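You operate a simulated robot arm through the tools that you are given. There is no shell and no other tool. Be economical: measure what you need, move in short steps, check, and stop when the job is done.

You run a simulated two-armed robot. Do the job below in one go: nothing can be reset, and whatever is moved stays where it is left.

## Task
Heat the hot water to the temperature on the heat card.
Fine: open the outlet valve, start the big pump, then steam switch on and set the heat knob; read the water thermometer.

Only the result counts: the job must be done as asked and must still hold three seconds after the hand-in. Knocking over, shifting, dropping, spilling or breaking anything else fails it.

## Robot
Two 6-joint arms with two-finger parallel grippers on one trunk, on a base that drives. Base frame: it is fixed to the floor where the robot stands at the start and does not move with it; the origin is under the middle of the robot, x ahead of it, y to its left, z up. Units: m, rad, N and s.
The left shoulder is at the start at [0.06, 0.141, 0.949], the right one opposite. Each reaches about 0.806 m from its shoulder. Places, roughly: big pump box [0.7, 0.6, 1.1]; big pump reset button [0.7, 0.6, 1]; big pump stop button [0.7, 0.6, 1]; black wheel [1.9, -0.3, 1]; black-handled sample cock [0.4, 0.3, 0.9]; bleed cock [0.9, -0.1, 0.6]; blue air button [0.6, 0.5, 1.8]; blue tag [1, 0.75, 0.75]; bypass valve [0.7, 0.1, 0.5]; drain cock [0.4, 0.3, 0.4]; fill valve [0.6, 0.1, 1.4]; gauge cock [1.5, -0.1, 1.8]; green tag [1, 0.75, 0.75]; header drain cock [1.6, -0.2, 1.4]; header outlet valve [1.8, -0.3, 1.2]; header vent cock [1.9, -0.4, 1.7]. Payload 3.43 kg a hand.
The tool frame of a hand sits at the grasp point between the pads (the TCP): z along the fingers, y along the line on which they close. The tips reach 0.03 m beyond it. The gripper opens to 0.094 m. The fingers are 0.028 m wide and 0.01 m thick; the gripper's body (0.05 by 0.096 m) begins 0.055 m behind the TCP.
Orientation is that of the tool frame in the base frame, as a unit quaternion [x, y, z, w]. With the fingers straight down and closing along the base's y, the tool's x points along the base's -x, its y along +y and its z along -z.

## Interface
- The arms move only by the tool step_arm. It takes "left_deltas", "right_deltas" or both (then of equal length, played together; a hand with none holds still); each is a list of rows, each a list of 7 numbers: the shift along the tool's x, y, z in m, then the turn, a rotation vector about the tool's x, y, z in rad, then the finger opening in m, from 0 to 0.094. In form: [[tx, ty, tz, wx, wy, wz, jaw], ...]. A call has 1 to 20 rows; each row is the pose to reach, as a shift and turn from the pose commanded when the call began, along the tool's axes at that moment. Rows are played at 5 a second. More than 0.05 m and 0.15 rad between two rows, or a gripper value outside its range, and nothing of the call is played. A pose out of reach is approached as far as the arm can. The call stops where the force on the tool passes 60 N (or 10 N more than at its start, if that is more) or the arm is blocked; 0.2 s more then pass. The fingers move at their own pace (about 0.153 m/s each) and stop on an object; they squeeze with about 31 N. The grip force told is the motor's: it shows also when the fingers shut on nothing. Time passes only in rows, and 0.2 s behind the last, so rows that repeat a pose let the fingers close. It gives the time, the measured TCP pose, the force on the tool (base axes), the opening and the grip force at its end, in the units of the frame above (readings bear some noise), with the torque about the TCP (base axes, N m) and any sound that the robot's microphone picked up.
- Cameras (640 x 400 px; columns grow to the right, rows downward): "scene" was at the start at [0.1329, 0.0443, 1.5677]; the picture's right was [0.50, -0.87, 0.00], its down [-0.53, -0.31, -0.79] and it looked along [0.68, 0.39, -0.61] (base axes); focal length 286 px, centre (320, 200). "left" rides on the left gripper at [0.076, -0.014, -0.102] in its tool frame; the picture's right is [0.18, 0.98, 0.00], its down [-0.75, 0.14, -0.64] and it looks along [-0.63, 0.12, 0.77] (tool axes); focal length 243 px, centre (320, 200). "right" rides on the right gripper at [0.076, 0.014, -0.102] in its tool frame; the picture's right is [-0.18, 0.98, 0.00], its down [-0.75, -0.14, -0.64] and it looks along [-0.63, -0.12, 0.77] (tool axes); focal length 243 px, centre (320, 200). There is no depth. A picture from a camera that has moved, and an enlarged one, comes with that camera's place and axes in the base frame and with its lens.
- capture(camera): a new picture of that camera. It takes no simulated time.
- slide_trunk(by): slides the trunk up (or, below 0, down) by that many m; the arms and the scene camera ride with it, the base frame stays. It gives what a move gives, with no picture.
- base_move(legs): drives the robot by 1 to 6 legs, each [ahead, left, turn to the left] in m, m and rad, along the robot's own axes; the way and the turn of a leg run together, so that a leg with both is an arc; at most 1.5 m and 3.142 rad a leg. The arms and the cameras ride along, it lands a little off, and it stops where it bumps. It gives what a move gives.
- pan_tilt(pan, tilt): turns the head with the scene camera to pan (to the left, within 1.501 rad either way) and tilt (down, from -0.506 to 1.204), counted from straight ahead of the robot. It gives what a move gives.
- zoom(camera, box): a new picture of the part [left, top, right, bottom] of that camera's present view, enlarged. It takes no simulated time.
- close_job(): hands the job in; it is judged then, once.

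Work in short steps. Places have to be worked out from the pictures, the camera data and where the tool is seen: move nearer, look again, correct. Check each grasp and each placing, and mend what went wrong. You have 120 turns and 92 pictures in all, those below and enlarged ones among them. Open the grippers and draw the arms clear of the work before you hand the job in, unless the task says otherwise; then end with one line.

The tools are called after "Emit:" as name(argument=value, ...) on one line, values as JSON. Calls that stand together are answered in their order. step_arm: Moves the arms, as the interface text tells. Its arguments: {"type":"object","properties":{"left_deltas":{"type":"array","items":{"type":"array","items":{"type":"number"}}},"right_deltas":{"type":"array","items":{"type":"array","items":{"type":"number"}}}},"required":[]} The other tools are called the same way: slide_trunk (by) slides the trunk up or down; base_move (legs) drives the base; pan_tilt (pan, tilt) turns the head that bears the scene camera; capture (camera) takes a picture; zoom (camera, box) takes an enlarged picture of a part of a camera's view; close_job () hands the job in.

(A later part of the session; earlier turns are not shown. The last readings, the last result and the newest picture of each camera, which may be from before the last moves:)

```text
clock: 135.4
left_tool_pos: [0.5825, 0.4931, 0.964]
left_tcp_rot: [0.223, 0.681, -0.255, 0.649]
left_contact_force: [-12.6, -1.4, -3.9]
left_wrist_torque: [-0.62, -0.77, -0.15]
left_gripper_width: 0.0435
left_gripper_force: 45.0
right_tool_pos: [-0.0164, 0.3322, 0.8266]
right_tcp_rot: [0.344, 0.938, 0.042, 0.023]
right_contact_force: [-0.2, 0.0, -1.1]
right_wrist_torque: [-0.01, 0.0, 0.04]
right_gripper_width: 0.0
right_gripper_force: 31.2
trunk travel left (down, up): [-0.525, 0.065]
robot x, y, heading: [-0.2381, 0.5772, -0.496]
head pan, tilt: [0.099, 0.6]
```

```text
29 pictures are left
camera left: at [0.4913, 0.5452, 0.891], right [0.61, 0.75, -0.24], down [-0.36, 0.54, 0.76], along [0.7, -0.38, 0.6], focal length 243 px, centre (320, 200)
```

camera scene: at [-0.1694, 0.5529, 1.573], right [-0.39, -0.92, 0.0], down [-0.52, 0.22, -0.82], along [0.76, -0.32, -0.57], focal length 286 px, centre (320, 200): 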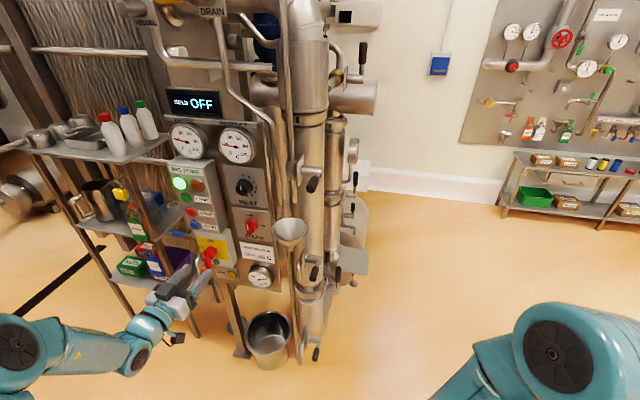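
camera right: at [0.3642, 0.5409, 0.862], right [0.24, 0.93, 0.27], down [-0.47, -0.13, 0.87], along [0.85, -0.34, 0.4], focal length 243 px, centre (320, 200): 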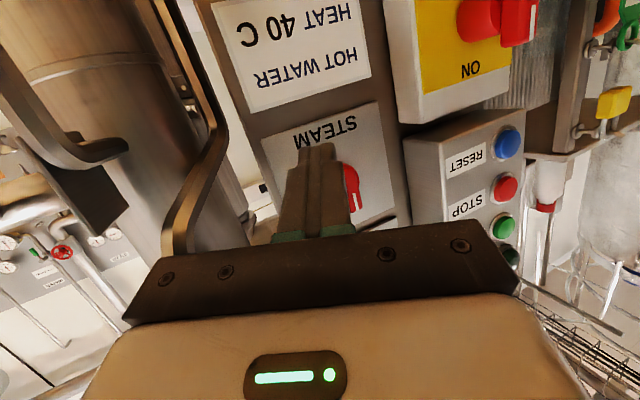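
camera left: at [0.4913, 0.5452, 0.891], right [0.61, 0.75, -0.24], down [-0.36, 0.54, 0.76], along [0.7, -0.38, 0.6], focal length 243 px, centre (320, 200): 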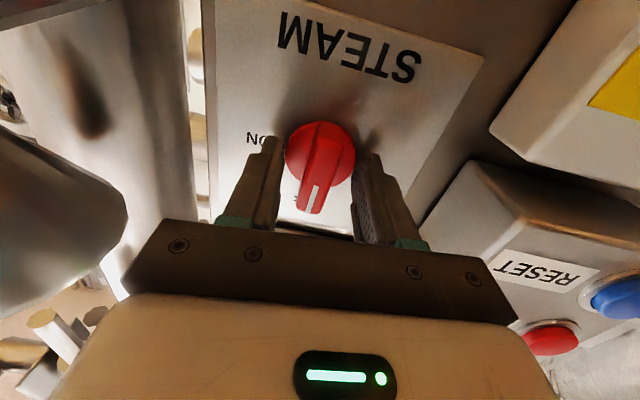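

The jaws closed on the round boss (43 mm), not the bar. I open, pull back 2 cm, and close again on the bar.

Emit:
step_arm(left_deltas=[[0, 0, 0, 0, 0, 0, 0.055], [0, 0, -0.018, 0, 0, 0, 0.055], [-0.002, 0, -0.018, 0, 0, 0, 0.0], [-0.002, 0, -0.018, 0, 0, 0, 0.0], [-0.002, 0, -0.018, 0, 0, 0, 0.0]])

Emit:
capture(camera="left")

```text
clock: 136.6
left_tool_pos: [0.5686, 0.503, 0.9657]
left_tcp_rot: [0.225, 0.681, -0.254, 0.649]
left_contact_force: [-18.3, -11.6, -6.8]
left_wrist_torque: [0.82, -1.02, -0.02]
left_gripper_width: 0.0171
left_gripper_force: 44.9
right_tool_pos: [-0.0162, 0.3303, 0.8266]
right_tcp_rot: [0.344, 0.938, 0.043, 0.023]
right_contact_force: [-0.4, 0.3, -0.6]
right_wrist_torque: [0.03, -0.02, -0.03]
right_gripper_width: 0.0
right_gripper_force: 31.3
trunk travel left (down, up): [-0.525, 0.065]
robot x, y, heading: [-0.2399, 0.5792, -0.495]
head pan, tilt: [0.099, 0.6]
```

```text
28 pictures are left
camera left: at [0.477, 0.5557, 0.8935], right [0.62, 0.75, -0.24], down [-0.36, 0.54, 0.76], along [0.7, -0.38, 0.6], focal length 243 px, centre (320, 200)
```

left: 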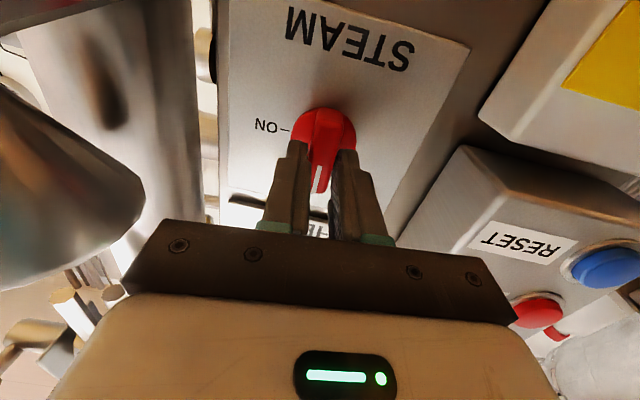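

The bar is gripped (17 mm). I roll the hand clockwise (+z) toward ON.

Emit:
step_arm(left_deltas=[[0, 0, -0.018, 0, 0, 0.15, 0], [0, 0, -0.018, 0, 0, 0.3, 0], [0, 0, -0.018, 0, 0, 0.45, 0], [0, 0, -0.018, 0, 0, 0.6, 0], [0, 0, -0.018, 0, 0, 0.75, 0]])

Emit:
capture(camera="left")

```text
clock: 137.1
left_tool_pos: [0.565, 0.5055, 0.9674]
left_tcp_rot: [0.296, 0.653, -0.217, 0.663]
left_contact_force: [-20.9, -19.7, 6.3]
left_wrist_torque: [-0.3, -0.05, -0.6]
left_gripper_width: 0.0166
left_gripper_force: 44.6
left hand out of reach, approached as far as the arm can: row 1, 2
right_tool_pos: [-0.0161, 0.3348, 0.8286]
right_tcp_rot: [0.344, 0.938, 0.041, 0.025]
right_contact_force: [0.5, -0.1, 1.3]
right_wrist_torque: [-0.06, 0.01, -0.02]
right_gripper_width: 0.0001
right_gripper_force: 30.7
trunk travel left (down, up): [-0.525, 0.065]
robot x, y, heading: [-0.2422, 0.5791, -0.497]
head pan, tilt: [0.099, 0.6]
stopped in row 2 (left hand): the force on the tool passed its limit at 68 N (the readings are from after the stop); the commanded pose is now the measured one
```

```text
27 pictures are left
camera left: at [0.485, 0.5722, 0.8927], right [0.67, 0.74, -0.08], down [-0.42, 0.46, 0.78], along [0.61, -0.49, 0.62], focal length 243 px, centre (320, 200)
```

left: 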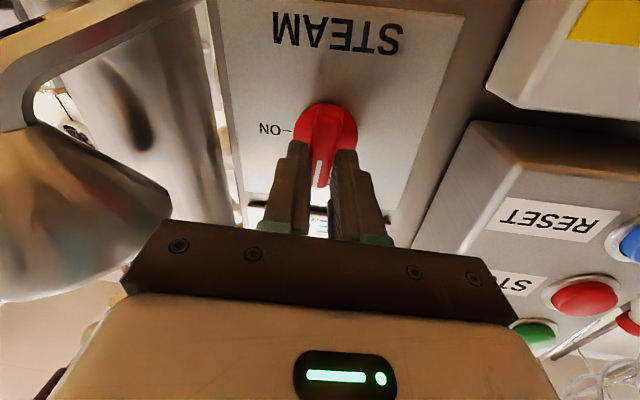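

I mistakenly added extra pull-back. With the command now at the measured pose, I retry the pure roll.

Emit:
step_arm(left_deltas=[[0, 0, 0.006, 0, 0, 0.1, 0], [0, 0, 0.01, 0, 0, 0.2, 0], [0, 0, 0.01, 0, 0, 0.35, 0], [0, 0, 0.01, 0, 0, 0.5, 0], [0, 0, 0.01, 0, 0, 0.65, 0]])

Emit:
capture(camera="left")

```text
clock: 137.6
left_tool_pos: [0.5756, 0.4986, 0.9624]
left_tcp_rot: [0.332, 0.64, -0.192, 0.666]
left_contact_force: [-39.7, -7.0, 12.8]
left_wrist_torque: [-0.78, -0.91, -0.04]
left_gripper_width: 0.0186
left_gripper_force: 45.4
left hand out of reach, approached as far as the arm can: row 1, 2
right_tool_pos: [-0.0185, 0.3319, 0.8284]
right_tcp_rot: [0.344, 0.938, 0.041, 0.024]
right_contact_force: [1.1, -0.1, -0.1]
right_wrist_torque: [-0.03, 0.01, -0.01]
right_gripper_width: 0.0
right_gripper_force: 30.9
trunk travel left (down, up): [-0.525, 0.065]
robot x, y, heading: [-0.2375, 0.5786, -0.496]
head pan, tilt: [0.099, 0.6]
stopped in row 2 (left hand): the force on the tool passed its limit at 80 N (the readings are from after the stop); the commanded pose is now the measured one
```

```text
26 pictures are left
camera left: at [0.5014, 0.5716, 0.8892], right [0.69, 0.73, 0.01], down [-0.45, 0.41, 0.79], along [0.57, -0.55, 0.61], focal length 243 px, centre (320, 200)
```

left: 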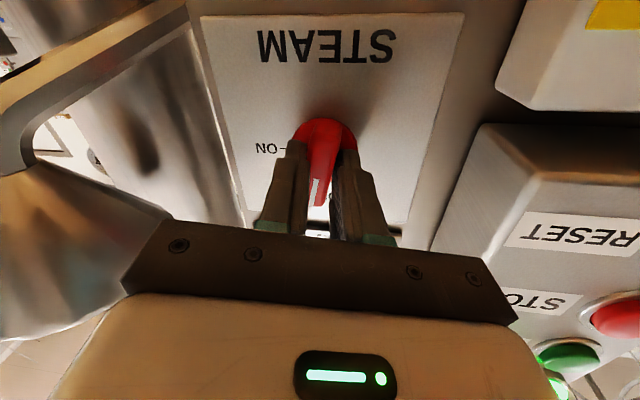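

The wrist won't roll that way. I'll release and instead push the bar's top end sideways with closed fingers from its left.

Emit:
step_arm(left_deltas=[[0, 0, 0, 0, 0, 0, 0.05], [0, 0, -0.03, 0, 0, 0, 0.05], [0, 0, -0.06, 0, 0, -0.1, 0.05], [-0.01, 0.015, -0.06, 0, 0, -0.2, 0.0], [-0.012, 0.022, -0.06, 0, 0, -0.2, 0.0]])

Emit:
capture(camera="left")

```text
clock: 138.8
left_tool_pos: [0.5531, 0.5567, 0.9757]
left_tcp_rot: [0.261, 0.676, -0.253, 0.641]
left_contact_force: [0.4, -0.9, -0.1]
left_wrist_torque: [-0.01, -0.02, -0.02]
left_gripper_width: 0.0
left_gripper_force: 31.0
left hand out of reach, approached as far as the arm can: row 2, 3
right_tool_pos: [-0.0151, 0.3314, 0.8267]
right_tcp_rot: [0.344, 0.938, 0.041, 0.022]
right_contact_force: [0.3, 0.3, -0.2]
right_wrist_torque: [-0.02, 0.02, 0.0]
right_gripper_width: 0.0
right_gripper_force: 30.7
trunk travel left (down, up): [-0.525, 0.065]
robot x, y, heading: [-0.2384, 0.5768, -0.493]
head pan, tilt: [0.099, 0.6]
```

```text
25 pictures are left
camera left: at [0.4657, 0.6174, 0.9049], right [0.66, 0.73, -0.19], down [-0.34, 0.52, 0.78], along [0.67, -0.45, 0.59], focal length 243 px, centre (320, 200)
```

left: 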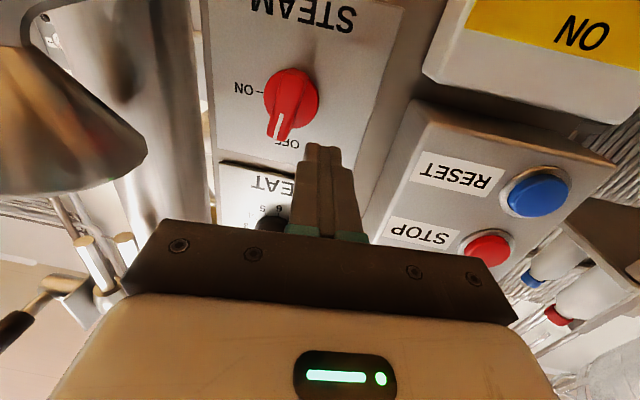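

The bar has turned ~12° toward ON already. I advance closed fingers to the left of the bar's top and push right then slightly down.

Emit:
step_arm(left_deltas=[[0, 0, 0.03, 0, 0, 0, 0], [0, 0, 0.048, 0, 0, 0, 0], [0, -0.012, 0.048, 0, 0, 0, 0], [0, -0.022, 0.048, 0, 0, 0, 0], [0.002, -0.03, 0.048, 0, 0, 0, 0], [0.003, -0.037, 0.048, 0, 0, 0, 0], [0.006, -0.039, 0.048, 0, 0, 0, 0]])

Emit:
capture(camera="left")

```text
clock: 140.0
left_tool_pos: [0.5776, 0.5167, 0.9757]
left_tcp_rot: [0.248, 0.678, -0.239, 0.649]
left_contact_force: [15.5, 19.2, -1.2]
left_wrist_torque: [0.32, -0.19, 0.74]
left_gripper_width: 0.0
left_gripper_force: 31.2
right_tool_pos: [-0.0161, 0.3306, 0.8267]
right_tcp_rot: [0.344, 0.938, 0.042, 0.021]
right_contact_force: [-0.1, -0.5, -0.8]
right_wrist_torque: [0.07, -0.06, 0.0]
right_gripper_width: 0.0002
right_gripper_force: 30.7
trunk travel left (down, up): [-0.525, 0.065]
robot x, y, heading: [-0.2392, 0.5777, -0.498]
head pan, tilt: [0.099, 0.6]
stopped in row 6 (left hand): the force on the tool passed its limit at 63 N (the readings are from after the stop); the commanded pose is now the measured one
```

```text
24 pictures are left
camera left: at [0.4888, 0.5751, 0.9053], right [0.63, 0.75, -0.19], down [-0.37, 0.5, 0.78], along [0.68, -0.42, 0.6], focal length 243 px, centre (320, 200)
```

left: 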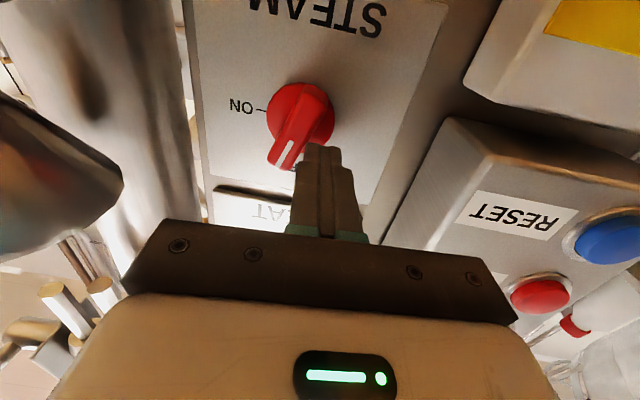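

It's moving (~30°). I continue pushing right in small steps.

Emit:
step_arm(left_deltas=[[-0.003, -0.006, 0, 0, 0, 0, 0], [-0.003, -0.012, 0, 0, 0, 0, 0], [-0.001, -0.018, 0, 0, 0, 0, 0], [0.001, -0.024, 0, 0, 0, 0, 0], [0.004, -0.03, 0, 0, 0, 0, 0]])

Emit:
capture(camera="left")

```text
clock: 141.2
left_tool_pos: [0.5542, 0.4926, 0.9828]
left_tcp_rot: [0.251, 0.669, -0.243, 0.656]
left_contact_force: [6.5, 9.1, 29.9]
left_wrist_torque: [-0.48, -0.83, 0.38]
left_gripper_width: 0.0
left_gripper_force: 31.7
right_tool_pos: [-0.0175, 0.3319, 0.828]
right_tcp_rot: [0.343, 0.938, 0.041, 0.025]
right_contact_force: [-0.6, 0.2, -0.1]
right_wrist_torque: [-0.01, 0.02, 0.0]
right_gripper_width: 0.0
right_gripper_force: 31.5
trunk travel left (down, up): [-0.525, 0.065]
robot x, y, heading: [-0.2398, 0.5746, -0.5]
head pan, tilt: [0.099, 0.6]
```

```text
23 pictures are left
camera left: at [0.4676, 0.5511, 0.9093], right [0.64, 0.75, -0.18], down [-0.38, 0.51, 0.77], along [0.67, -0.42, 0.61], focal length 243 px, centre (320, 200)
```

left: 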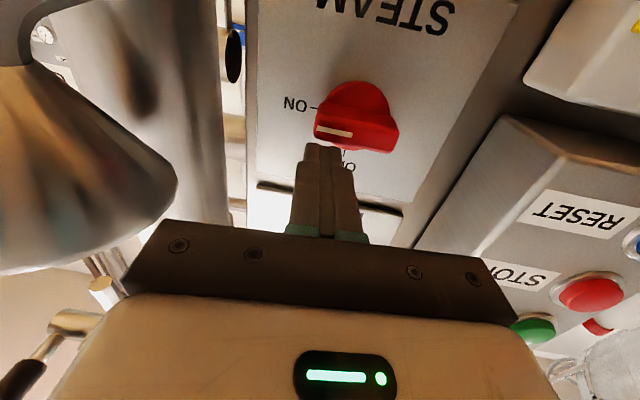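

The bar is nearly at ON. I press down a bit more on it to complete the travel, then withdraw and check.

Emit:
step_arm(left_deltas=[[0.005, 0, 0, 0, 0, 0, 0], [0.01, 0, 0, 0, 0, 0, 0], [0.014, 0, 0, 0, 0, 0, 0]])

Emit:
step_arm(left_deltas=[[-0.015, 0, 0, 0, 0, 0, 0], [-0.015, 0, -0.04, 0, 0, 0, 0], [-0.015, 0, -0.08, 0, 0, 0, 0]])

Emit:
capture(camera="left")

Emit:
zoom(camera="scene", box=[120, 70, 300, 300])

```text
clock: 142.0
left_tool_pos: [0.5544, 0.4936, 0.9821]
left_tcp_rot: [0.252, 0.659, -0.243, 0.666]
left_contact_force: [6.5, 0.5, 58.5]
left_wrist_torque: [-0.83, -1.2, -0.08]
left_gripper_width: 0.0
left_gripper_force: 31.3
right_tool_pos: [-0.019, 0.3317, 0.8287]
right_tcp_rot: [0.343, 0.938, 0.042, 0.026]
right_contact_force: [-0.5, 0.0, -0.9]
right_wrist_torque: [-0.04, 0.01, 0.03]
right_gripper_width: 0.0
right_gripper_force: 31.0
trunk travel left (down, up): [-0.525, 0.065]
robot x, y, heading: [-0.2389, 0.5814, -0.498]
head pan, tilt: [0.099, 0.6]
```

```text
clock: 142.8
left_tool_pos: [0.5116, 0.5537, 0.9834]
left_tcp_rot: [0.253, 0.677, -0.249, 0.645]
left_contact_force: [-0.2, -0.3, 0.3]
left_wrist_torque: [0.0, 0.05, 0.0]
left_gripper_width: 0.0004
left_gripper_force: 31.3
left hand out of reach, approached as far as the arm can: row 2, 3
right_tool_pos: [-0.0176, 0.3301, 0.8265]
right_tcp_rot: [0.345, 0.937, 0.042, 0.022]
right_contact_force: [-0.3, -0.3, -0.9]
right_wrist_torque: [0.01, 0.02, -0.02]
right_gripper_width: 0.0001
right_gripper_force: 31.0
trunk travel left (down, up): [-0.525, 0.065]
robot x, y, heading: [-0.2361, 0.5788, -0.498]
head pan, tilt: [0.099, 0.6]
```

```text
22 pictures are left
camera left: at [0.4238, 0.6114, 0.9116], right [0.65, 0.74, -0.19], down [-0.35, 0.52, 0.78], along [0.68, -0.44, 0.59], focal length 243 px, centre (320, 200)
```

left: 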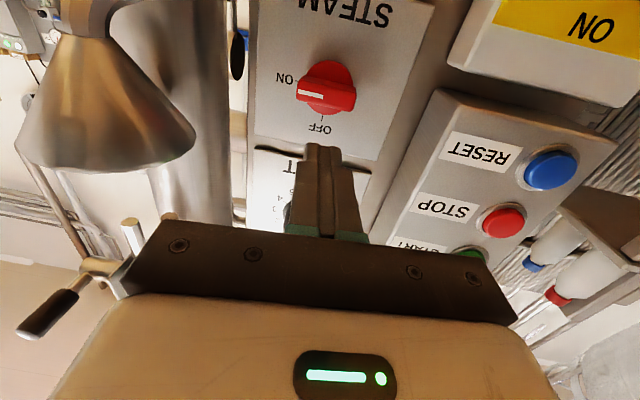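

```text
1.74 times, centred on (210, 185) of scene
camera zoom: at [-0.1072, 0.5165, 1.5729], right [-0.39, -0.92, 0.0], down [-0.52, 0.22, -0.83], along [0.76, -0.32, -0.56], focal length 498 px, centre (511, 226)
```

zoom: 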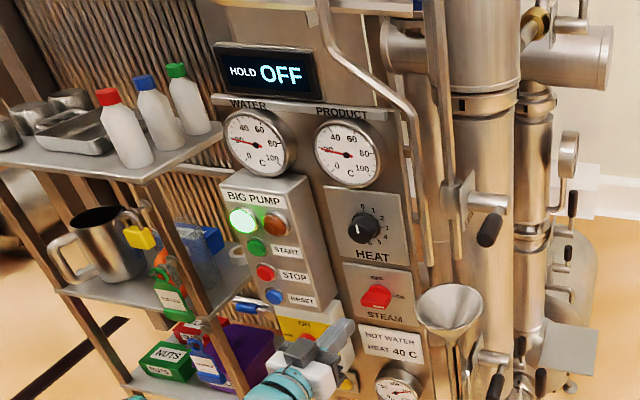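

Steam points to ON, pump lamp green. Now the heat knob (0 at top, clockwise to 6, ≈30° per mark) at ≈[0.612,0.477,1.108]. I ease the base ahead 3 cm and bring the hand to a standoff in front of it, pre-rolled counter-clockwise.

Emit:
base_move(legs=[[0.03, 0, 0]])

Emit:
step_arm(left_deltas=[[-0.014, 0, -0.01, 0, 0, -0.1, 0.03], [-0.028, 0.001, -0.01, 0, 0, -0.2, 0.06], [-0.042, 0.002, -0.005, 0, 0, -0.3, 0.07], [-0.056, 0.003, 0, 0, 0, -0.4, 0.07], [-0.07, 0.004, 0, 0, 0, -0.5, 0.07], [-0.084, 0.005, 0, 0, 0, -0.6, 0.07], [-0.1, 0.005, 0.0, 0, 0, -0.7, 0.07], [-0.122, 0.005, 0.0, 0, 0, -0.8, 0.07]])

Emit:
capture(camera="left")

```text
clock: 143.9
left_tool_pos: [0.5439, 0.5353, 0.9813]
left_tcp_rot: [0.253, 0.678, -0.249, 0.644]
left_contact_force: [0.2, -0.7, -0.3]
left_wrist_torque: [0.02, -0.02, 0.01]
left_gripper_width: 0.0001
left_gripper_force: 31.0
right_tool_pos: [0.0148, 0.3137, 0.8252]
right_tcp_rot: [0.345, 0.938, 0.041, 0.02]
right_contact_force: [-0.1, -0.5, 0.1]
right_wrist_torque: [0.05, 0.02, 0.0]
right_gripper_width: 0.0
right_gripper_force: 30.7
trunk travel left (down, up): [-0.525, 0.065]
robot x, y, heading: [-0.2094, 0.5655, -0.503]
head pan, tilt: [0.099, 0.6]
```

```text
clock: 145.7
left_tool_pos: [0.5461, 0.5386, 1.1078]
left_tcp_rot: [-0.03, 0.721, -0.483, 0.496]
left_contact_force: [-0.5, 0.0, 0.9]
left_wrist_torque: [0.02, 0.01, 0.03]
left_gripper_width: 0.0702
left_gripper_force: 0.1
right_tool_pos: [0.0111, 0.3163, 0.8271]
right_tcp_rot: [0.344, 0.938, 0.042, 0.024]
right_contact_force: [0.2, -0.5, 0.5]
right_wrist_torque: [0.01, -0.01, -0.02]
right_gripper_width: 0.0001
right_gripper_force: 31.3
trunk travel left (down, up): [-0.525, 0.065]
robot x, y, heading: [-0.208, 0.5625, -0.495]
head pan, tilt: [0.099, 0.6]
```

```text
20 pictures are left
camera left: at [0.4266, 0.5598, 1.0693], right [0.33, 0.43, -0.84], down [-0.04, 0.9, 0.44], along [0.94, -0.12, 0.31], focal length 243 px, centre (320, 200)
```

left: 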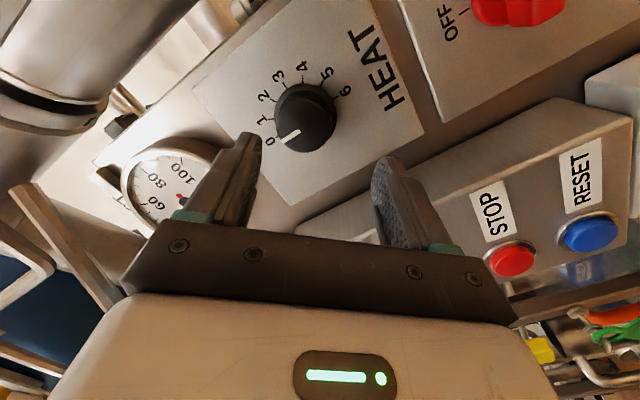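

Roll in that direction is fine. The knob is ~1 cm to the tool's −y; I advance around it and close.

Emit:
step_arm(left_deltas=[[0, -0.009, 0.02, 0, 0, 0, 0.07], [0, -0.009, 0.045, 0, 0, 0, 0.07], [0, -0.009, 0.065, 0, 0, 0, 0.07], [0, -0.009, 0.077, 0, 0, 0, 0.07]])

Emit:
capture(camera="left")

```text
clock: 146.6
left_tool_pos: [0.5883, 0.4991, 1.109]
left_tcp_rot: [-0.034, 0.726, -0.477, 0.495]
left_contact_force: [-61.2, 37.5, 5.4]
left_wrist_torque: [0.66, 1.1, 2.24]
left_gripper_width: 0.0651
left_gripper_force: 0.0
right_tool_pos: [0.0039, 0.3216, 0.8305]
right_tcp_rot: [0.345, 0.937, 0.041, 0.028]
right_contact_force: [-0.5, -0.3, -0.1]
right_wrist_torque: [-0.01, -0.05, 0.01]
right_gripper_width: 0.0002
right_gripper_force: 31.0
trunk travel left (down, up): [-0.525, 0.065]
robot x, y, heading: [-0.2103, 0.5678, -0.501]
head pan, tilt: [0.099, 0.6]
stopped in row 4 (left hand): the force on the tool passed its limit at 93 N (the readings are from after the stop); the commanded pose is now the measured one
```

```text
19 pictures are left
camera left: at [0.4668, 0.519, 1.0725], right [0.32, 0.44, -0.84], down [-0.04, 0.89, 0.45], along [0.95, -0.11, 0.3], focal length 243 px, centre (320, 200)
```

left: 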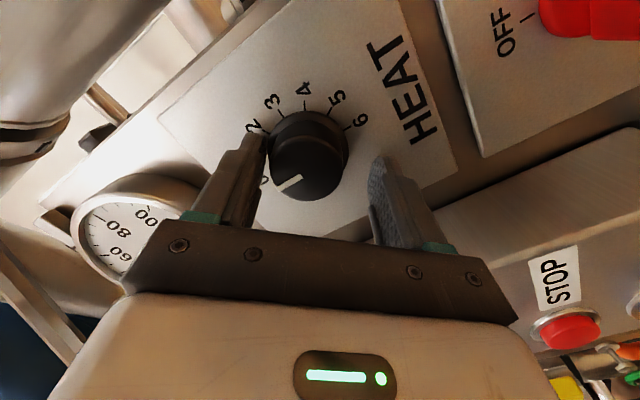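

Tips touch the plate; I ease back 5 mm, shift 4 mm toward the knob center, and close.

Emit:
step_arm(left_deltas=[[0, 0, -0.008, 0, 0, 0, 0.07], [0, -0.005, -0.008, 0, 0, 0, 0.065], [0, -0.005, -0.008, 0, 0, 0, 0.0], [0, -0.005, -0.008, 0, 0, 0, 0.0], [0, -0.005, -0.008, 0, 0, 0, 0.0]])

Emit:
capture(camera="left")

```text
clock: 147.8
left_tool_pos: [0.5833, 0.4937, 1.1124]
left_tcp_rot: [-0.03, 0.724, -0.481, 0.494]
left_contact_force: [-17.7, 15.1, 17.5]
left_wrist_torque: [-0.28, -0.2, 0.14]
left_gripper_width: 0.041
left_gripper_force: 31.3
right_tool_pos: [0.0079, 0.3192, 0.8285]
right_tcp_rot: [0.343, 0.938, 0.04, 0.025]
right_contact_force: [1.2, 0.6, 0.6]
right_wrist_torque: [-0.01, -0.03, 0.02]
right_gripper_width: 0.0
right_gripper_force: 31.2
trunk travel left (down, up): [-0.525, 0.065]
robot x, y, heading: [-0.2097, 0.5646, -0.493]
head pan, tilt: [0.099, 0.6]
```

```text
18 pictures are left
camera left: at [0.4632, 0.5148, 1.0759], right [0.33, 0.43, -0.84], down [-0.03, 0.89, 0.45], along [0.94, -0.12, 0.31], focal length 243 px, centre (320, 200)
```

left: 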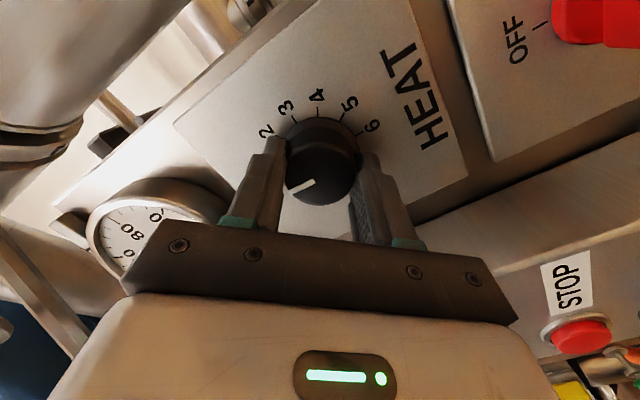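

The knob is gripped. I roll clockwise ~1.05 rad toward mark 2.

Emit:
step_arm(left_deltas=[[0, 0, 0, 0, 0, 0.12, 0], [0, 0, 0, 0, 0, 0.24, 0], [0, 0, 0, 0, 0, 0.36, 0], [0, 0, 0, 0, 0, 0.48, 0], [0, 0, 0, 0, 0, 0.6, 0], [0, 0, 0, 0, 0, 0.72, 0], [0, 0, 0, 0, 0, 0.84, 0], [0, 0, 0, 0, 0, 0.96, 0], [0, 0, 0, 0, 0, 1.05, 0]])

Emit:
capture(camera="left")

```text
clock: 149.4
left_tool_pos: [0.5807, 0.494, 1.1012]
left_tcp_rot: [0.242, 0.691, -0.261, 0.629]
left_contact_force: [-33.9, 7.6, 1.7]
left_wrist_torque: [-0.49, -1.05, 2.02]
left_gripper_width: 0.042
left_gripper_force: 45.4
right_tool_pos: [0.0082, 0.3168, 0.8284]
right_tcp_rot: [0.345, 0.938, 0.041, 0.025]
right_contact_force: [-0.6, -0.4, -0.1]
right_wrist_torque: [0.03, 0.01, 0.01]
right_gripper_width: 0.0001
right_gripper_force: 31.0
trunk travel left (down, up): [-0.525, 0.065]
robot x, y, heading: [-0.2119, 0.5641, -0.497]
head pan, tilt: [0.099, 0.6]
stopped in row 7 (left hand): the force on the tool passed its limit at 63 N (the readings are from after the stop); the commanded pose is now the measured one
```

```text
17 pictures are left
camera left: at [0.49, 0.5516, 1.0336], right [0.63, 0.73, -0.24], down [-0.31, 0.53, 0.79], along [0.71, -0.43, 0.57], focal length 243 px, centre (320, 200)
```

left: 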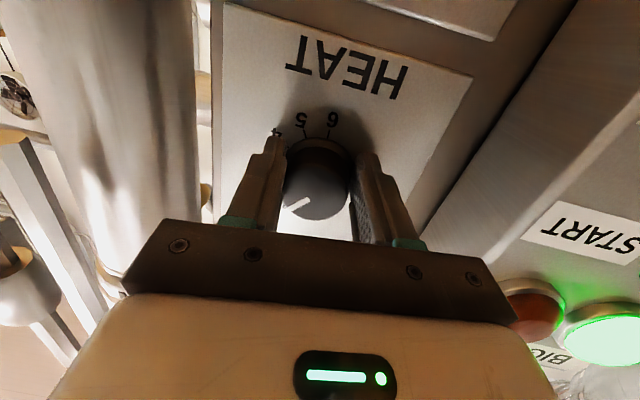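

Turned roughly to 1.5–2. I open the jaws, back off a little and read the thermometer.

Emit:
step_arm(left_deltas=[[0, 0, 0, 0, 0, 0, 0.07], [0, 0, 0, 0, 0, 0, 0.07], [0, 0, -0.03, 0, 0, 0, 0.07], [0, 0, -0.05, 0, 0, 0, 0.07], [0, 0, -0.05, 0, 0, 0, 0.07], [0, 0, -0.05, 0, 0, 0, 0.07], [0, 0, -0.05, 0, 0, 0, 0.07], [0, 0, -0.05, 0, 0, 0, 0.07], [0, 0, -0.05, 0, 0, 0, 0.07], [0, 0, -0.05, 0, 0, 0, 0.07]])

Emit:
zoom(camera="scene", box=[150, 80, 290, 260])

```text
clock: 151.6
left_tool_pos: [0.5497, 0.5249, 1.1003]
left_tcp_rot: [0.241, 0.694, -0.261, 0.627]
left_contact_force: [1.0, 0.3, 0.4]
left_wrist_torque: [-0.04, -0.02, -0.06]
left_gripper_width: 0.07
left_gripper_force: 0.1
right_tool_pos: [0.0117, 0.3162, 0.8281]
right_tcp_rot: [0.344, 0.938, 0.041, 0.022]
right_contact_force: [0.1, -0.1, 0.1]
right_wrist_torque: [0.04, 0.03, -0.02]
right_gripper_width: 0.0
right_gripper_force: 31.5
trunk travel left (down, up): [-0.525, 0.065]
robot x, y, heading: [-0.2104, 0.5646, -0.495]
head pan, tilt: [0.099, 0.6]
```

```text
2.22 times, centred on (220, 170) of scene
camera zoom: at [-0.0761, 0.5021, 1.5728], right [-0.39, -0.92, 0.0], down [-0.52, 0.22, -0.82], along [0.76, -0.32, -0.57], focal length 637 px, centre (542, 267)
```

zoom: 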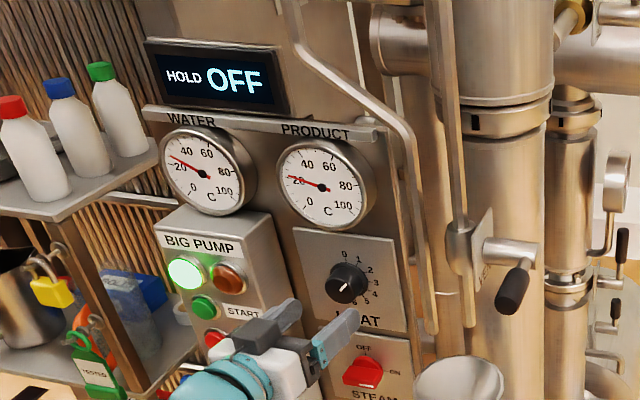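

Water is rising slightly above 20. I wait 4 s holding pose and read again.

Emit:
step_arm(left_deltas=[[0, 0, 0, 0, 0, 0, 0.07], [0, 0, 0, 0, 0, 0, 0.07], [0, 0, 0, 0, 0, 0, 0.07], [0, 0, 0, 0, 0, 0, 0.07], [0, 0, 0, 0, 0, 0, 0.07], [0, 0, 0, 0, 0, 0, 0.07], [0, 0, 0, 0, 0, 0, 0.07], [0, 0, 0, 0, 0, 0, 0.07], [0, 0, 0, 0, 0, 0, 0.07], [0, 0, 0, 0, 0, 0, 0.07], [0, 0, 0, 0, 0, 0, 0.07], [0, 0, 0, 0, 0, 0, 0.07], [0, 0, 0, 0, 0, 0, 0.07], [0, 0, 0, 0, 0, 0, 0.07], [0, 0, 0, 0, 0, 0, 0.07], [0, 0, 0, 0, 0, 0, 0.07], [0, 0, 0, 0, 0, 0, 0.07], [0, 0, 0, 0, 0, 0, 0.07], [0, 0, 0, 0, 0, 0, 0.07], [0, 0, 0, 0, 0, 0, 0.07]])

Emit:
zoom(camera="scene", box=[170, 120, 250, 230])

```text
clock: 155.8
left_tool_pos: [0.5494, 0.5261, 1.1012]
left_tcp_rot: [0.241, 0.693, -0.261, 0.627]
left_contact_force: [-0.3, 0.0, 0.1]
left_wrist_torque: [0.0, 0.0, 0.02]
left_gripper_width: 0.07
left_gripper_force: 0.1
right_tool_pos: [0.0107, 0.3175, 0.8277]
right_tcp_rot: [0.344, 0.938, 0.041, 0.022]
right_contact_force: [0.2, -0.4, 0.6]
right_wrist_torque: [0.0, 0.0, -0.01]
right_gripper_width: 0.0
right_gripper_force: 30.7
trunk travel left (down, up): [-0.525, 0.065]
robot x, y, heading: [-0.2135, 0.5649, -0.498]
head pan, tilt: [0.099, 0.6]
```

```text
3.64 times, centred on (210, 175) of scene
camera zoom: at [-0.0776, 0.5024, 1.573], right [-0.39, -0.92, 0.0], down [-0.52, 0.22, -0.82], along [0.76, -0.32, -0.57], focal length 1042 px, centre (720, 291)
```

zoom: 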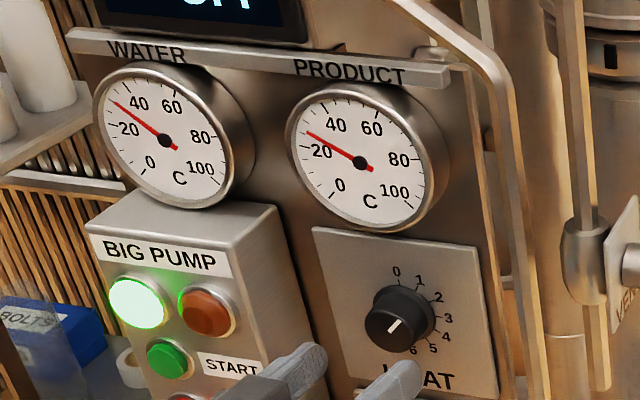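

Water ≈31 °C and still rising, knob at ~1.5. I wait 8 s more to see where it settles.

Emit:
step_arm(left_deltas=[[0, 0, 0, 0, 0, 0, 0.07], [0, 0, 0, 0, 0, 0, 0.07], [0, 0, 0, 0, 0, 0, 0.07], [0, 0, 0, 0, 0, 0, 0.07], [0, 0, 0, 0, 0, 0, 0.07], [0, 0, 0, 0, 0, 0, 0.07], [0, 0, 0, 0, 0, 0, 0.07], [0, 0, 0, 0, 0, 0, 0.07], [0, 0, 0, 0, 0, 0, 0.07], [0, 0, 0, 0, 0, 0, 0.07], [0, 0, 0, 0, 0, 0, 0.07], [0, 0, 0, 0, 0, 0, 0.07], [0, 0, 0, 0, 0, 0, 0.07], [0, 0, 0, 0, 0, 0, 0.07], [0, 0, 0, 0, 0, 0, 0.07], [0, 0, 0, 0, 0, 0, 0.07], [0, 0, 0, 0, 0, 0, 0.07], [0, 0, 0, 0, 0, 0, 0.07], [0, 0, 0, 0, 0, 0, 0.07], [0, 0, 0, 0, 0, 0, 0.07]])

Emit:
step_arm(left_deltas=[[0, 0, 0, 0, 0, 0, 0.07], [0, 0, 0, 0, 0, 0, 0.07], [0, 0, 0, 0, 0, 0, 0.07], [0, 0, 0, 0, 0, 0, 0.07], [0, 0, 0, 0, 0, 0, 0.07], [0, 0, 0, 0, 0, 0, 0.07], [0, 0, 0, 0, 0, 0, 0.07], [0, 0, 0, 0, 0, 0, 0.07], [0, 0, 0, 0, 0, 0, 0.07], [0, 0, 0, 0, 0, 0, 0.07], [0, 0, 0, 0, 0, 0, 0.07], [0, 0, 0, 0, 0, 0, 0.07], [0, 0, 0, 0, 0, 0, 0.07], [0, 0, 0, 0, 0, 0, 0.07], [0, 0, 0, 0, 0, 0, 0.07], [0, 0, 0, 0, 0, 0, 0.07], [0, 0, 0, 0, 0, 0, 0.07], [0, 0, 0, 0, 0, 0, 0.07], [0, 0, 0, 0, 0, 0, 0.07], [0, 0, 0, 0, 0, 0, 0.07]])

Emit:
zoom(camera="scene", box=[170, 120, 250, 230])

```text
clock: 160.0
left_tool_pos: [0.5496, 0.5273, 1.1011]
left_tcp_rot: [0.241, 0.693, -0.26, 0.627]
left_contact_force: [0.5, 0.1, -0.1]
left_wrist_torque: [0.02, 0.0, -0.01]
left_gripper_width: 0.0701
left_gripper_force: 0.2
right_tool_pos: [0.011, 0.3161, 0.8265]
right_tcp_rot: [0.344, 0.938, 0.042, 0.023]
right_contact_force: [-0.7, 0.2, -0.5]
right_wrist_torque: [0.0, 0.03, 0.0]
right_gripper_width: 0.0003
right_gripper_force: 30.7
trunk travel left (down, up): [-0.525, 0.065]
robot x, y, heading: [-0.2134, 0.5619, -0.503]
head pan, tilt: [0.099, 0.6]
```

```text
clock: 164.2
left_tool_pos: [0.5492, 0.5247, 1.1019]
left_tcp_rot: [0.242, 0.693, -0.261, 0.627]
left_contact_force: [-0.3, -0.5, 0.0]
left_wrist_torque: [-0.02, 0.0, -0.03]
left_gripper_width: 0.07
left_gripper_force: 0.1
right_tool_pos: [0.0115, 0.3171, 0.8272]
right_tcp_rot: [0.344, 0.938, 0.041, 0.023]
right_contact_force: [0.3, -0.4, 0.0]
right_wrist_torque: [0.03, 0.02, 0.0]
right_gripper_width: 0.0
right_gripper_force: 30.7
trunk travel left (down, up): [-0.525, 0.065]
robot x, y, heading: [-0.2135, 0.56, -0.493]
head pan, tilt: [0.099, 0.6]
```

```text
3.64 times, centred on (210, 175) of scene
camera zoom: at [-0.0777, 0.5024, 1.573], right [-0.39, -0.92, 0.0], down [-0.52, 0.22, -0.83], along [0.76, -0.32, -0.56], focal length 1042 px, centre (720, 291)
```

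zoom: 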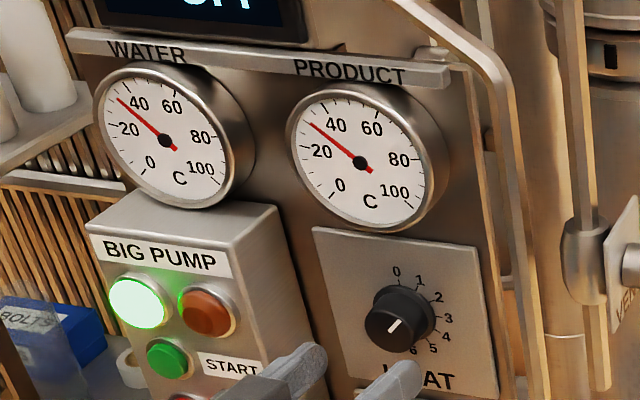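

It's settling in the mid-30s. I zoom tighter for a precise reading of needle and knob.

Emit:
zoom(camera="scene", box=[178, 132, 206, 174])

Emit:
zoom(camera="scene", box=[206, 176, 236, 212])

```text
9.52 times, centred on (192, 153) of scene
camera zoom: at [-0.0777, 0.5024, 1.573], right [-0.39, -0.92, 0.0], down [-0.52, 0.22, -0.83], along [0.76, -0.32, -0.56], focal length 2729 px, centre (1539, 648)
```

zoom: 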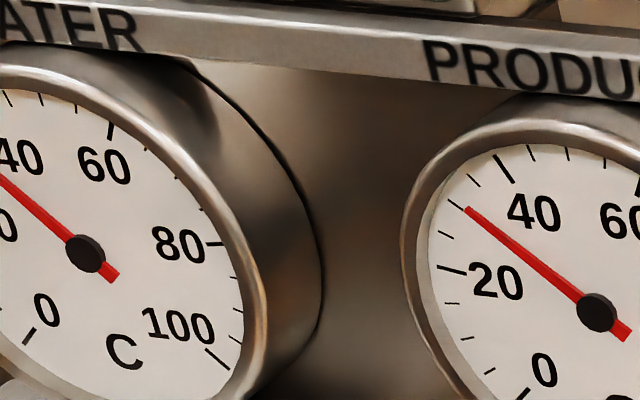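

```text
11.11 times, centred on (221, 194) of scene
camera zoom: at [-0.0777, 0.5024, 1.573], right [-0.39, -0.92, 0.0], down [-0.52, 0.22, -0.83], along [0.76, -0.32, -0.56], focal length 3184 px, centre (1420, 267)
```

zoom: 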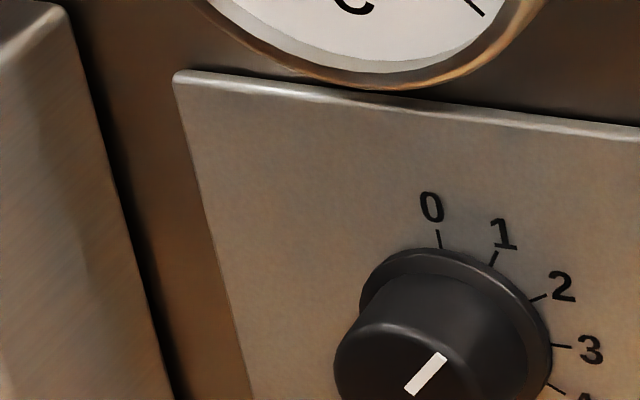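

Product gauge reads ~32, water a little higher (~34); knob at ≈1.35. So about 10–11 °C per mark: 40 °C ≈ mark 2. I pre-roll the hand by −0.5 and re-grip to turn ~20° further.

Emit:
step_arm(left_deltas=[[-0.002, 0, 0, 0, 0, -0.13, 0.07], [-0.004, 0, 0, 0, 0, -0.26, 0.07], [-0.004, 0, 0, 0, 0, -0.39, 0.07], [-0.004, 0, 0, 0, 0, -0.5, 0.07]])

Emit:
capture(camera="left")

```text
clock: 165.2
left_tool_pos: [0.5498, 0.5265, 1.1052]
left_tcp_rot: [0.062, 0.731, -0.408, 0.544]
left_contact_force: [0.7, -0.3, 0.5]
left_wrist_torque: [-0.01, 0.0, 0.03]
left_gripper_width: 0.0698
left_gripper_force: 0.0
right_tool_pos: [0.0112, 0.3175, 0.8271]
right_tcp_rot: [0.344, 0.938, 0.041, 0.022]
right_contact_force: [0.2, 0.2, 0.2]
right_wrist_torque: [0.01, -0.05, -0.01]
right_gripper_width: 0.0002
right_gripper_force: 30.7
trunk travel left (down, up): [-0.525, 0.065]
robot x, y, heading: [-0.211, 0.5642, -0.496]
head pan, tilt: [0.099, 0.6]
```

```text
11 pictures are left
camera left: at [0.4361, 0.5579, 1.0567], right [0.45, 0.58, -0.68], down [-0.1, 0.79, 0.61], along [0.89, -0.21, 0.41], focal length 243 px, centre (320, 200)
```

left: 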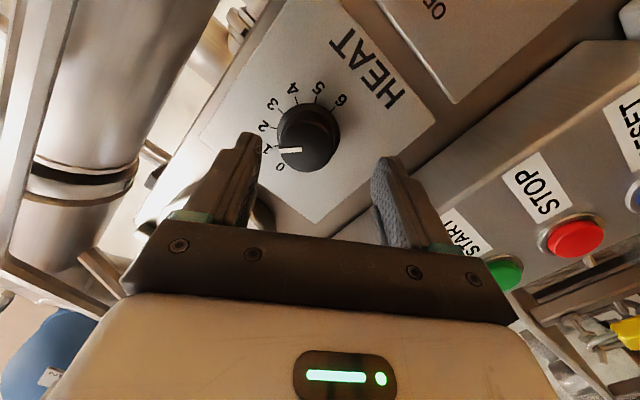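

Knob is ~9 mm to tool −y. I advance, close, and turn +0.39 rad.

Emit:
step_arm(left_deltas=[[0, -0.009, 0.015, 0, 0, 0, 0.07], [0, -0.009, 0.045, 0, 0, 0, 0.07], [0, -0.009, 0.045, 0, 0, 0, 0.0], [0, -0.009, 0.045, 0, 0, 0, 0.0], [0, -0.009, 0.045, 0, 0, 0, 0.0]])

Emit:
step_arm(left_deltas=[[0, 0, 0, 0, 0, 0.1, 0], [0, 0, 0, 0, 0, 0.2, 0], [0, 0, 0, 0, 0, 0.3, 0], [0, 0, 0, 0, 0, 0.39, 0], [0, 0, 0, 0, 0, 0.39, 0]])

Emit:
step_arm(left_deltas=[[0, 0, 0, 0, 0, 0, 0.07], [0, 0, 0, 0, 0, 0, 0.07], [0, 0, -0.03, 0, 0, 0, 0.07], [0, 0, -0.05, 0, 0, 0, 0.07], [0, 0, -0.05, 0, 0, 0, 0.07]])

Emit:
zoom(camera="scene", box=[178, 130, 236, 212])

```text
clock: 166.4
left_tool_pos: [0.5799, 0.4908, 1.1038]
left_tcp_rot: [0.062, 0.732, -0.407, 0.542]
left_contact_force: [5.2, -2.1, -2.3]
left_wrist_torque: [0.28, 0.41, 0.67]
left_gripper_width: 0.0405
left_gripper_force: 45.2
right_tool_pos: [0.012, 0.3166, 0.8267]
right_tcp_rot: [0.344, 0.938, 0.042, 0.022]
right_contact_force: [1.0, -0.1, 0.0]
right_wrist_torque: [-0.06, 0.0, 0.01]
right_gripper_width: 0.0
right_gripper_force: 30.1
trunk travel left (down, up): [-0.525, 0.065]
robot x, y, heading: [-0.2135, 0.5661, -0.491]
head pan, tilt: [0.099, 0.6]
```

```text
clock: 167.6
left_tool_pos: [0.5813, 0.4935, 1.1045]
left_tcp_rot: [0.201, 0.707, -0.293, 0.612]
left_contact_force: [9.2, 10.5, -8.6]
left_wrist_torque: [0.42, 0.67, 1.87]
left_gripper_width: 0.0411
left_gripper_force: 45.1
right_tool_pos: [0.0125, 0.3195, 0.8269]
right_tcp_rot: [0.344, 0.938, 0.041, 0.022]
right_contact_force: [0.1, 0.1, 0.8]
right_wrist_torque: [-0.01, -0.02, -0.05]
right_gripper_width: 0.0001
right_gripper_force: 30.7
trunk travel left (down, up): [-0.525, 0.065]
robot x, y, heading: [-0.2102, 0.5629, -0.495]
head pan, tilt: [0.099, 0.6]
```

```text
clock: 168.8
left_tool_pos: [0.5418, 0.5231, 1.1102]
left_tcp_rot: [0.202, 0.706, -0.293, 0.612]
left_contact_force: [-0.5, -0.9, -0.5]
left_wrist_torque: [-0.03, -0.03, 0.01]
left_gripper_width: 0.0701
left_gripper_force: 0.1
right_tool_pos: [0.0114, 0.3168, 0.8279]
right_tcp_rot: [0.344, 0.938, 0.042, 0.023]
right_contact_force: [0.1, -1.1, 0.3]
right_wrist_torque: [-0.01, -0.01, -0.01]
right_gripper_width: 0.0001
right_gripper_force: 31.3
trunk travel left (down, up): [-0.525, 0.065]
robot x, y, heading: [-0.2129, 0.5602, -0.496]
head pan, tilt: [0.099, 0.6]
```

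```text
4.88 times, centred on (207, 171) of scene
camera zoom: at [-0.0777, 0.5015, 1.5729], right [-0.39, -0.92, 0.0], down [-0.52, 0.22, -0.82], along [0.76, -0.32, -0.57], focal length 1398 px, centre (871, 342)
```

zoom: 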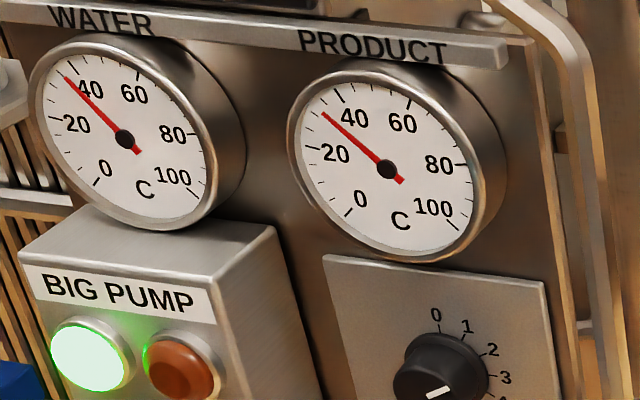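

Knob now points at ≈2.0; water is ~36 and rising. I wait about 12 s.

Emit:
step_arm(left_deltas=[[0, 0, 0, 0, 0, 0, 0.07], [0, 0, 0, 0, 0, 0, 0.07], [0, 0, 0, 0, 0, 0, 0.07], [0, 0, 0, 0, 0, 0, 0.07], [0, 0, 0, 0, 0, 0, 0.07], [0, 0, 0, 0, 0, 0, 0.07], [0, 0, 0, 0, 0, 0, 0.07], [0, 0, 0, 0, 0, 0, 0.07], [0, 0, 0, 0, 0, 0, 0.07], [0, 0, 0, 0, 0, 0, 0.07], [0, 0, 0, 0, 0, 0, 0.07], [0, 0, 0, 0, 0, 0, 0.07], [0, 0, 0, 0, 0, 0, 0.07], [0, 0, 0, 0, 0, 0, 0.07], [0, 0, 0, 0, 0, 0, 0.07], [0, 0, 0, 0, 0, 0, 0.07], [0, 0, 0, 0, 0, 0, 0.07], [0, 0, 0, 0, 0, 0, 0.07], [0, 0, 0, 0, 0, 0, 0.07], [0, 0, 0, 0, 0, 0, 0.07]])

Emit:
step_arm(left_deltas=[[0, 0, 0, 0, 0, 0, 0.07], [0, 0, 0, 0, 0, 0, 0.07], [0, 0, 0, 0, 0, 0, 0.07], [0, 0, 0, 0, 0, 0, 0.07], [0, 0, 0, 0, 0, 0, 0.07], [0, 0, 0, 0, 0, 0, 0.07], [0, 0, 0, 0, 0, 0, 0.07], [0, 0, 0, 0, 0, 0, 0.07], [0, 0, 0, 0, 0, 0, 0.07], [0, 0, 0, 0, 0, 0, 0.07], [0, 0, 0, 0, 0, 0, 0.07], [0, 0, 0, 0, 0, 0, 0.07], [0, 0, 0, 0, 0, 0, 0.07], [0, 0, 0, 0, 0, 0, 0.07], [0, 0, 0, 0, 0, 0, 0.07], [0, 0, 0, 0, 0, 0, 0.07], [0, 0, 0, 0, 0, 0, 0.07], [0, 0, 0, 0, 0, 0, 0.07], [0, 0, 0, 0, 0, 0, 0.07], [0, 0, 0, 0, 0, 0, 0.07]])

Emit:
step_arm(left_deltas=[[0, 0, 0, 0, 0, 0, 0.07], [0, 0, 0, 0, 0, 0, 0.07], [0, 0, 0, 0, 0, 0, 0.07], [0, 0, 0, 0, 0, 0, 0.07], [0, 0, 0, 0, 0, 0, 0.07], [0, 0, 0, 0, 0, 0, 0.07], [0, 0, 0, 0, 0, 0, 0.07], [0, 0, 0, 0, 0, 0, 0.07], [0, 0, 0, 0, 0, 0, 0.07], [0, 0, 0, 0, 0, 0, 0.07], [0, 0, 0, 0, 0, 0, 0.07], [0, 0, 0, 0, 0, 0, 0.07], [0, 0, 0, 0, 0, 0, 0.07], [0, 0, 0, 0, 0, 0, 0.07], [0, 0, 0, 0, 0, 0, 0.07], [0, 0, 0, 0, 0, 0, 0.07], [0, 0, 0, 0, 0, 0, 0.07], [0, 0, 0, 0, 0, 0, 0.07], [0, 0, 0, 0, 0, 0, 0.07], [0, 0, 0, 0, 0, 0, 0.07]])

Emit:
zoom(camera="scene", box=[172, 130, 210, 162])

```text
clock: 173.0
left_tool_pos: [0.5419, 0.5225, 1.1107]
left_tcp_rot: [0.203, 0.706, -0.294, 0.612]
left_contact_force: [-0.4, -0.5, -0.4]
left_wrist_torque: [-0.02, -0.02, 0.0]
left_gripper_width: 0.07
left_gripper_force: 0.1
right_tool_pos: [0.0114, 0.3173, 0.8274]
right_tcp_rot: [0.344, 0.938, 0.041, 0.022]
right_contact_force: [-0.6, 0.3, -0.5]
right_wrist_torque: [0.01, -0.04, -0.02]
right_gripper_width: 0.0
right_gripper_force: 31.0
trunk travel left (down, up): [-0.525, 0.065]
robot x, y, heading: [-0.2108, 0.5627, -0.5]
head pan, tilt: [0.099, 0.6]
```

```text
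clock: 177.2
left_tool_pos: [0.5406, 0.5234, 1.1105]
left_tcp_rot: [0.203, 0.705, -0.294, 0.612]
left_contact_force: [-0.1, -0.6, -0.4]
left_wrist_torque: [-0.02, 0.04, -0.01]
left_gripper_width: 0.0702
left_gripper_force: 0.0
right_tool_pos: [0.0124, 0.3174, 0.8282]
right_tcp_rot: [0.344, 0.938, 0.041, 0.023]
right_contact_force: [-0.2, -0.5, -0.1]
right_wrist_torque: [-0.02, 0.01, -0.05]
right_gripper_width: 0.0003
right_gripper_force: 31.3
trunk travel left (down, up): [-0.525, 0.065]
robot x, y, heading: [-0.2125, 0.5651, -0.498]
head pan, tilt: [0.099, 0.6]
```

```text
clock: 181.4
left_tool_pos: [0.5418, 0.5237, 1.1122]
left_tcp_rot: [0.203, 0.705, -0.295, 0.612]
left_contact_force: [-0.3, 0.1, 1.2]
left_wrist_torque: [-0.01, 0.02, 0.02]
left_gripper_width: 0.0698
left_gripper_force: 0.0
right_tool_pos: [0.0112, 0.3161, 0.8261]
right_tcp_rot: [0.344, 0.938, 0.041, 0.023]
right_contact_force: [0.8, 0.4, -0.6]
right_wrist_torque: [0.0, 0.0, -0.04]
right_gripper_width: 0.0002
right_gripper_force: 31.6
trunk travel left (down, up): [-0.525, 0.065]
robot x, y, heading: [-0.2139, 0.5599, -0.498]
head pan, tilt: [0.099, 0.6]
```

```text
12.50 times, centred on (191, 146) of scene
camera zoom: at [-0.0777, 0.5024, 1.573], right [-0.39, -0.92, 0.0], down [-0.52, 0.22, -0.83], along [0.76, -0.32, -0.56], focal length 3581 px, centre (1932, 875)
```

zoom: 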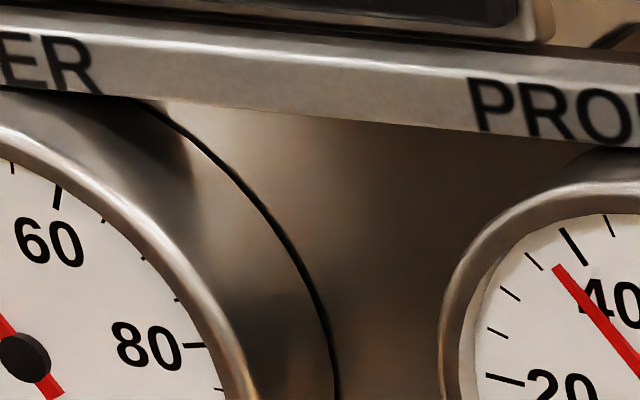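

Wrong crop; I zoom on the water gauge proper.

Emit:
zoom(camera="scene", box=[144, 136, 186, 178])

```text
9.52 times, centred on (165, 157) of scene
camera zoom: at [-0.0777, 0.5024, 1.573], right [-0.39, -0.92, 0.0], down [-0.52, 0.22, -0.83], along [0.76, -0.32, -0.56], focal length 2729 px, centre (1796, 610)
```

zoom: 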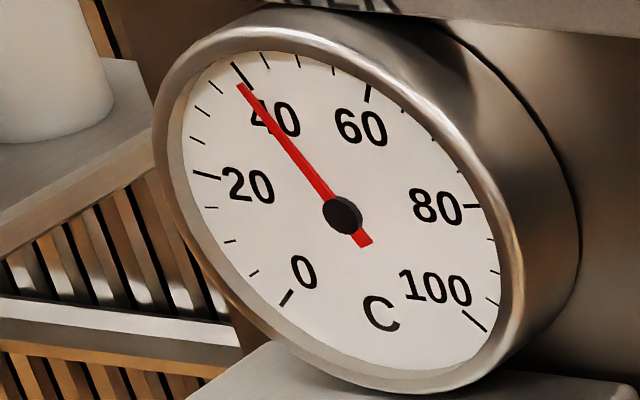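

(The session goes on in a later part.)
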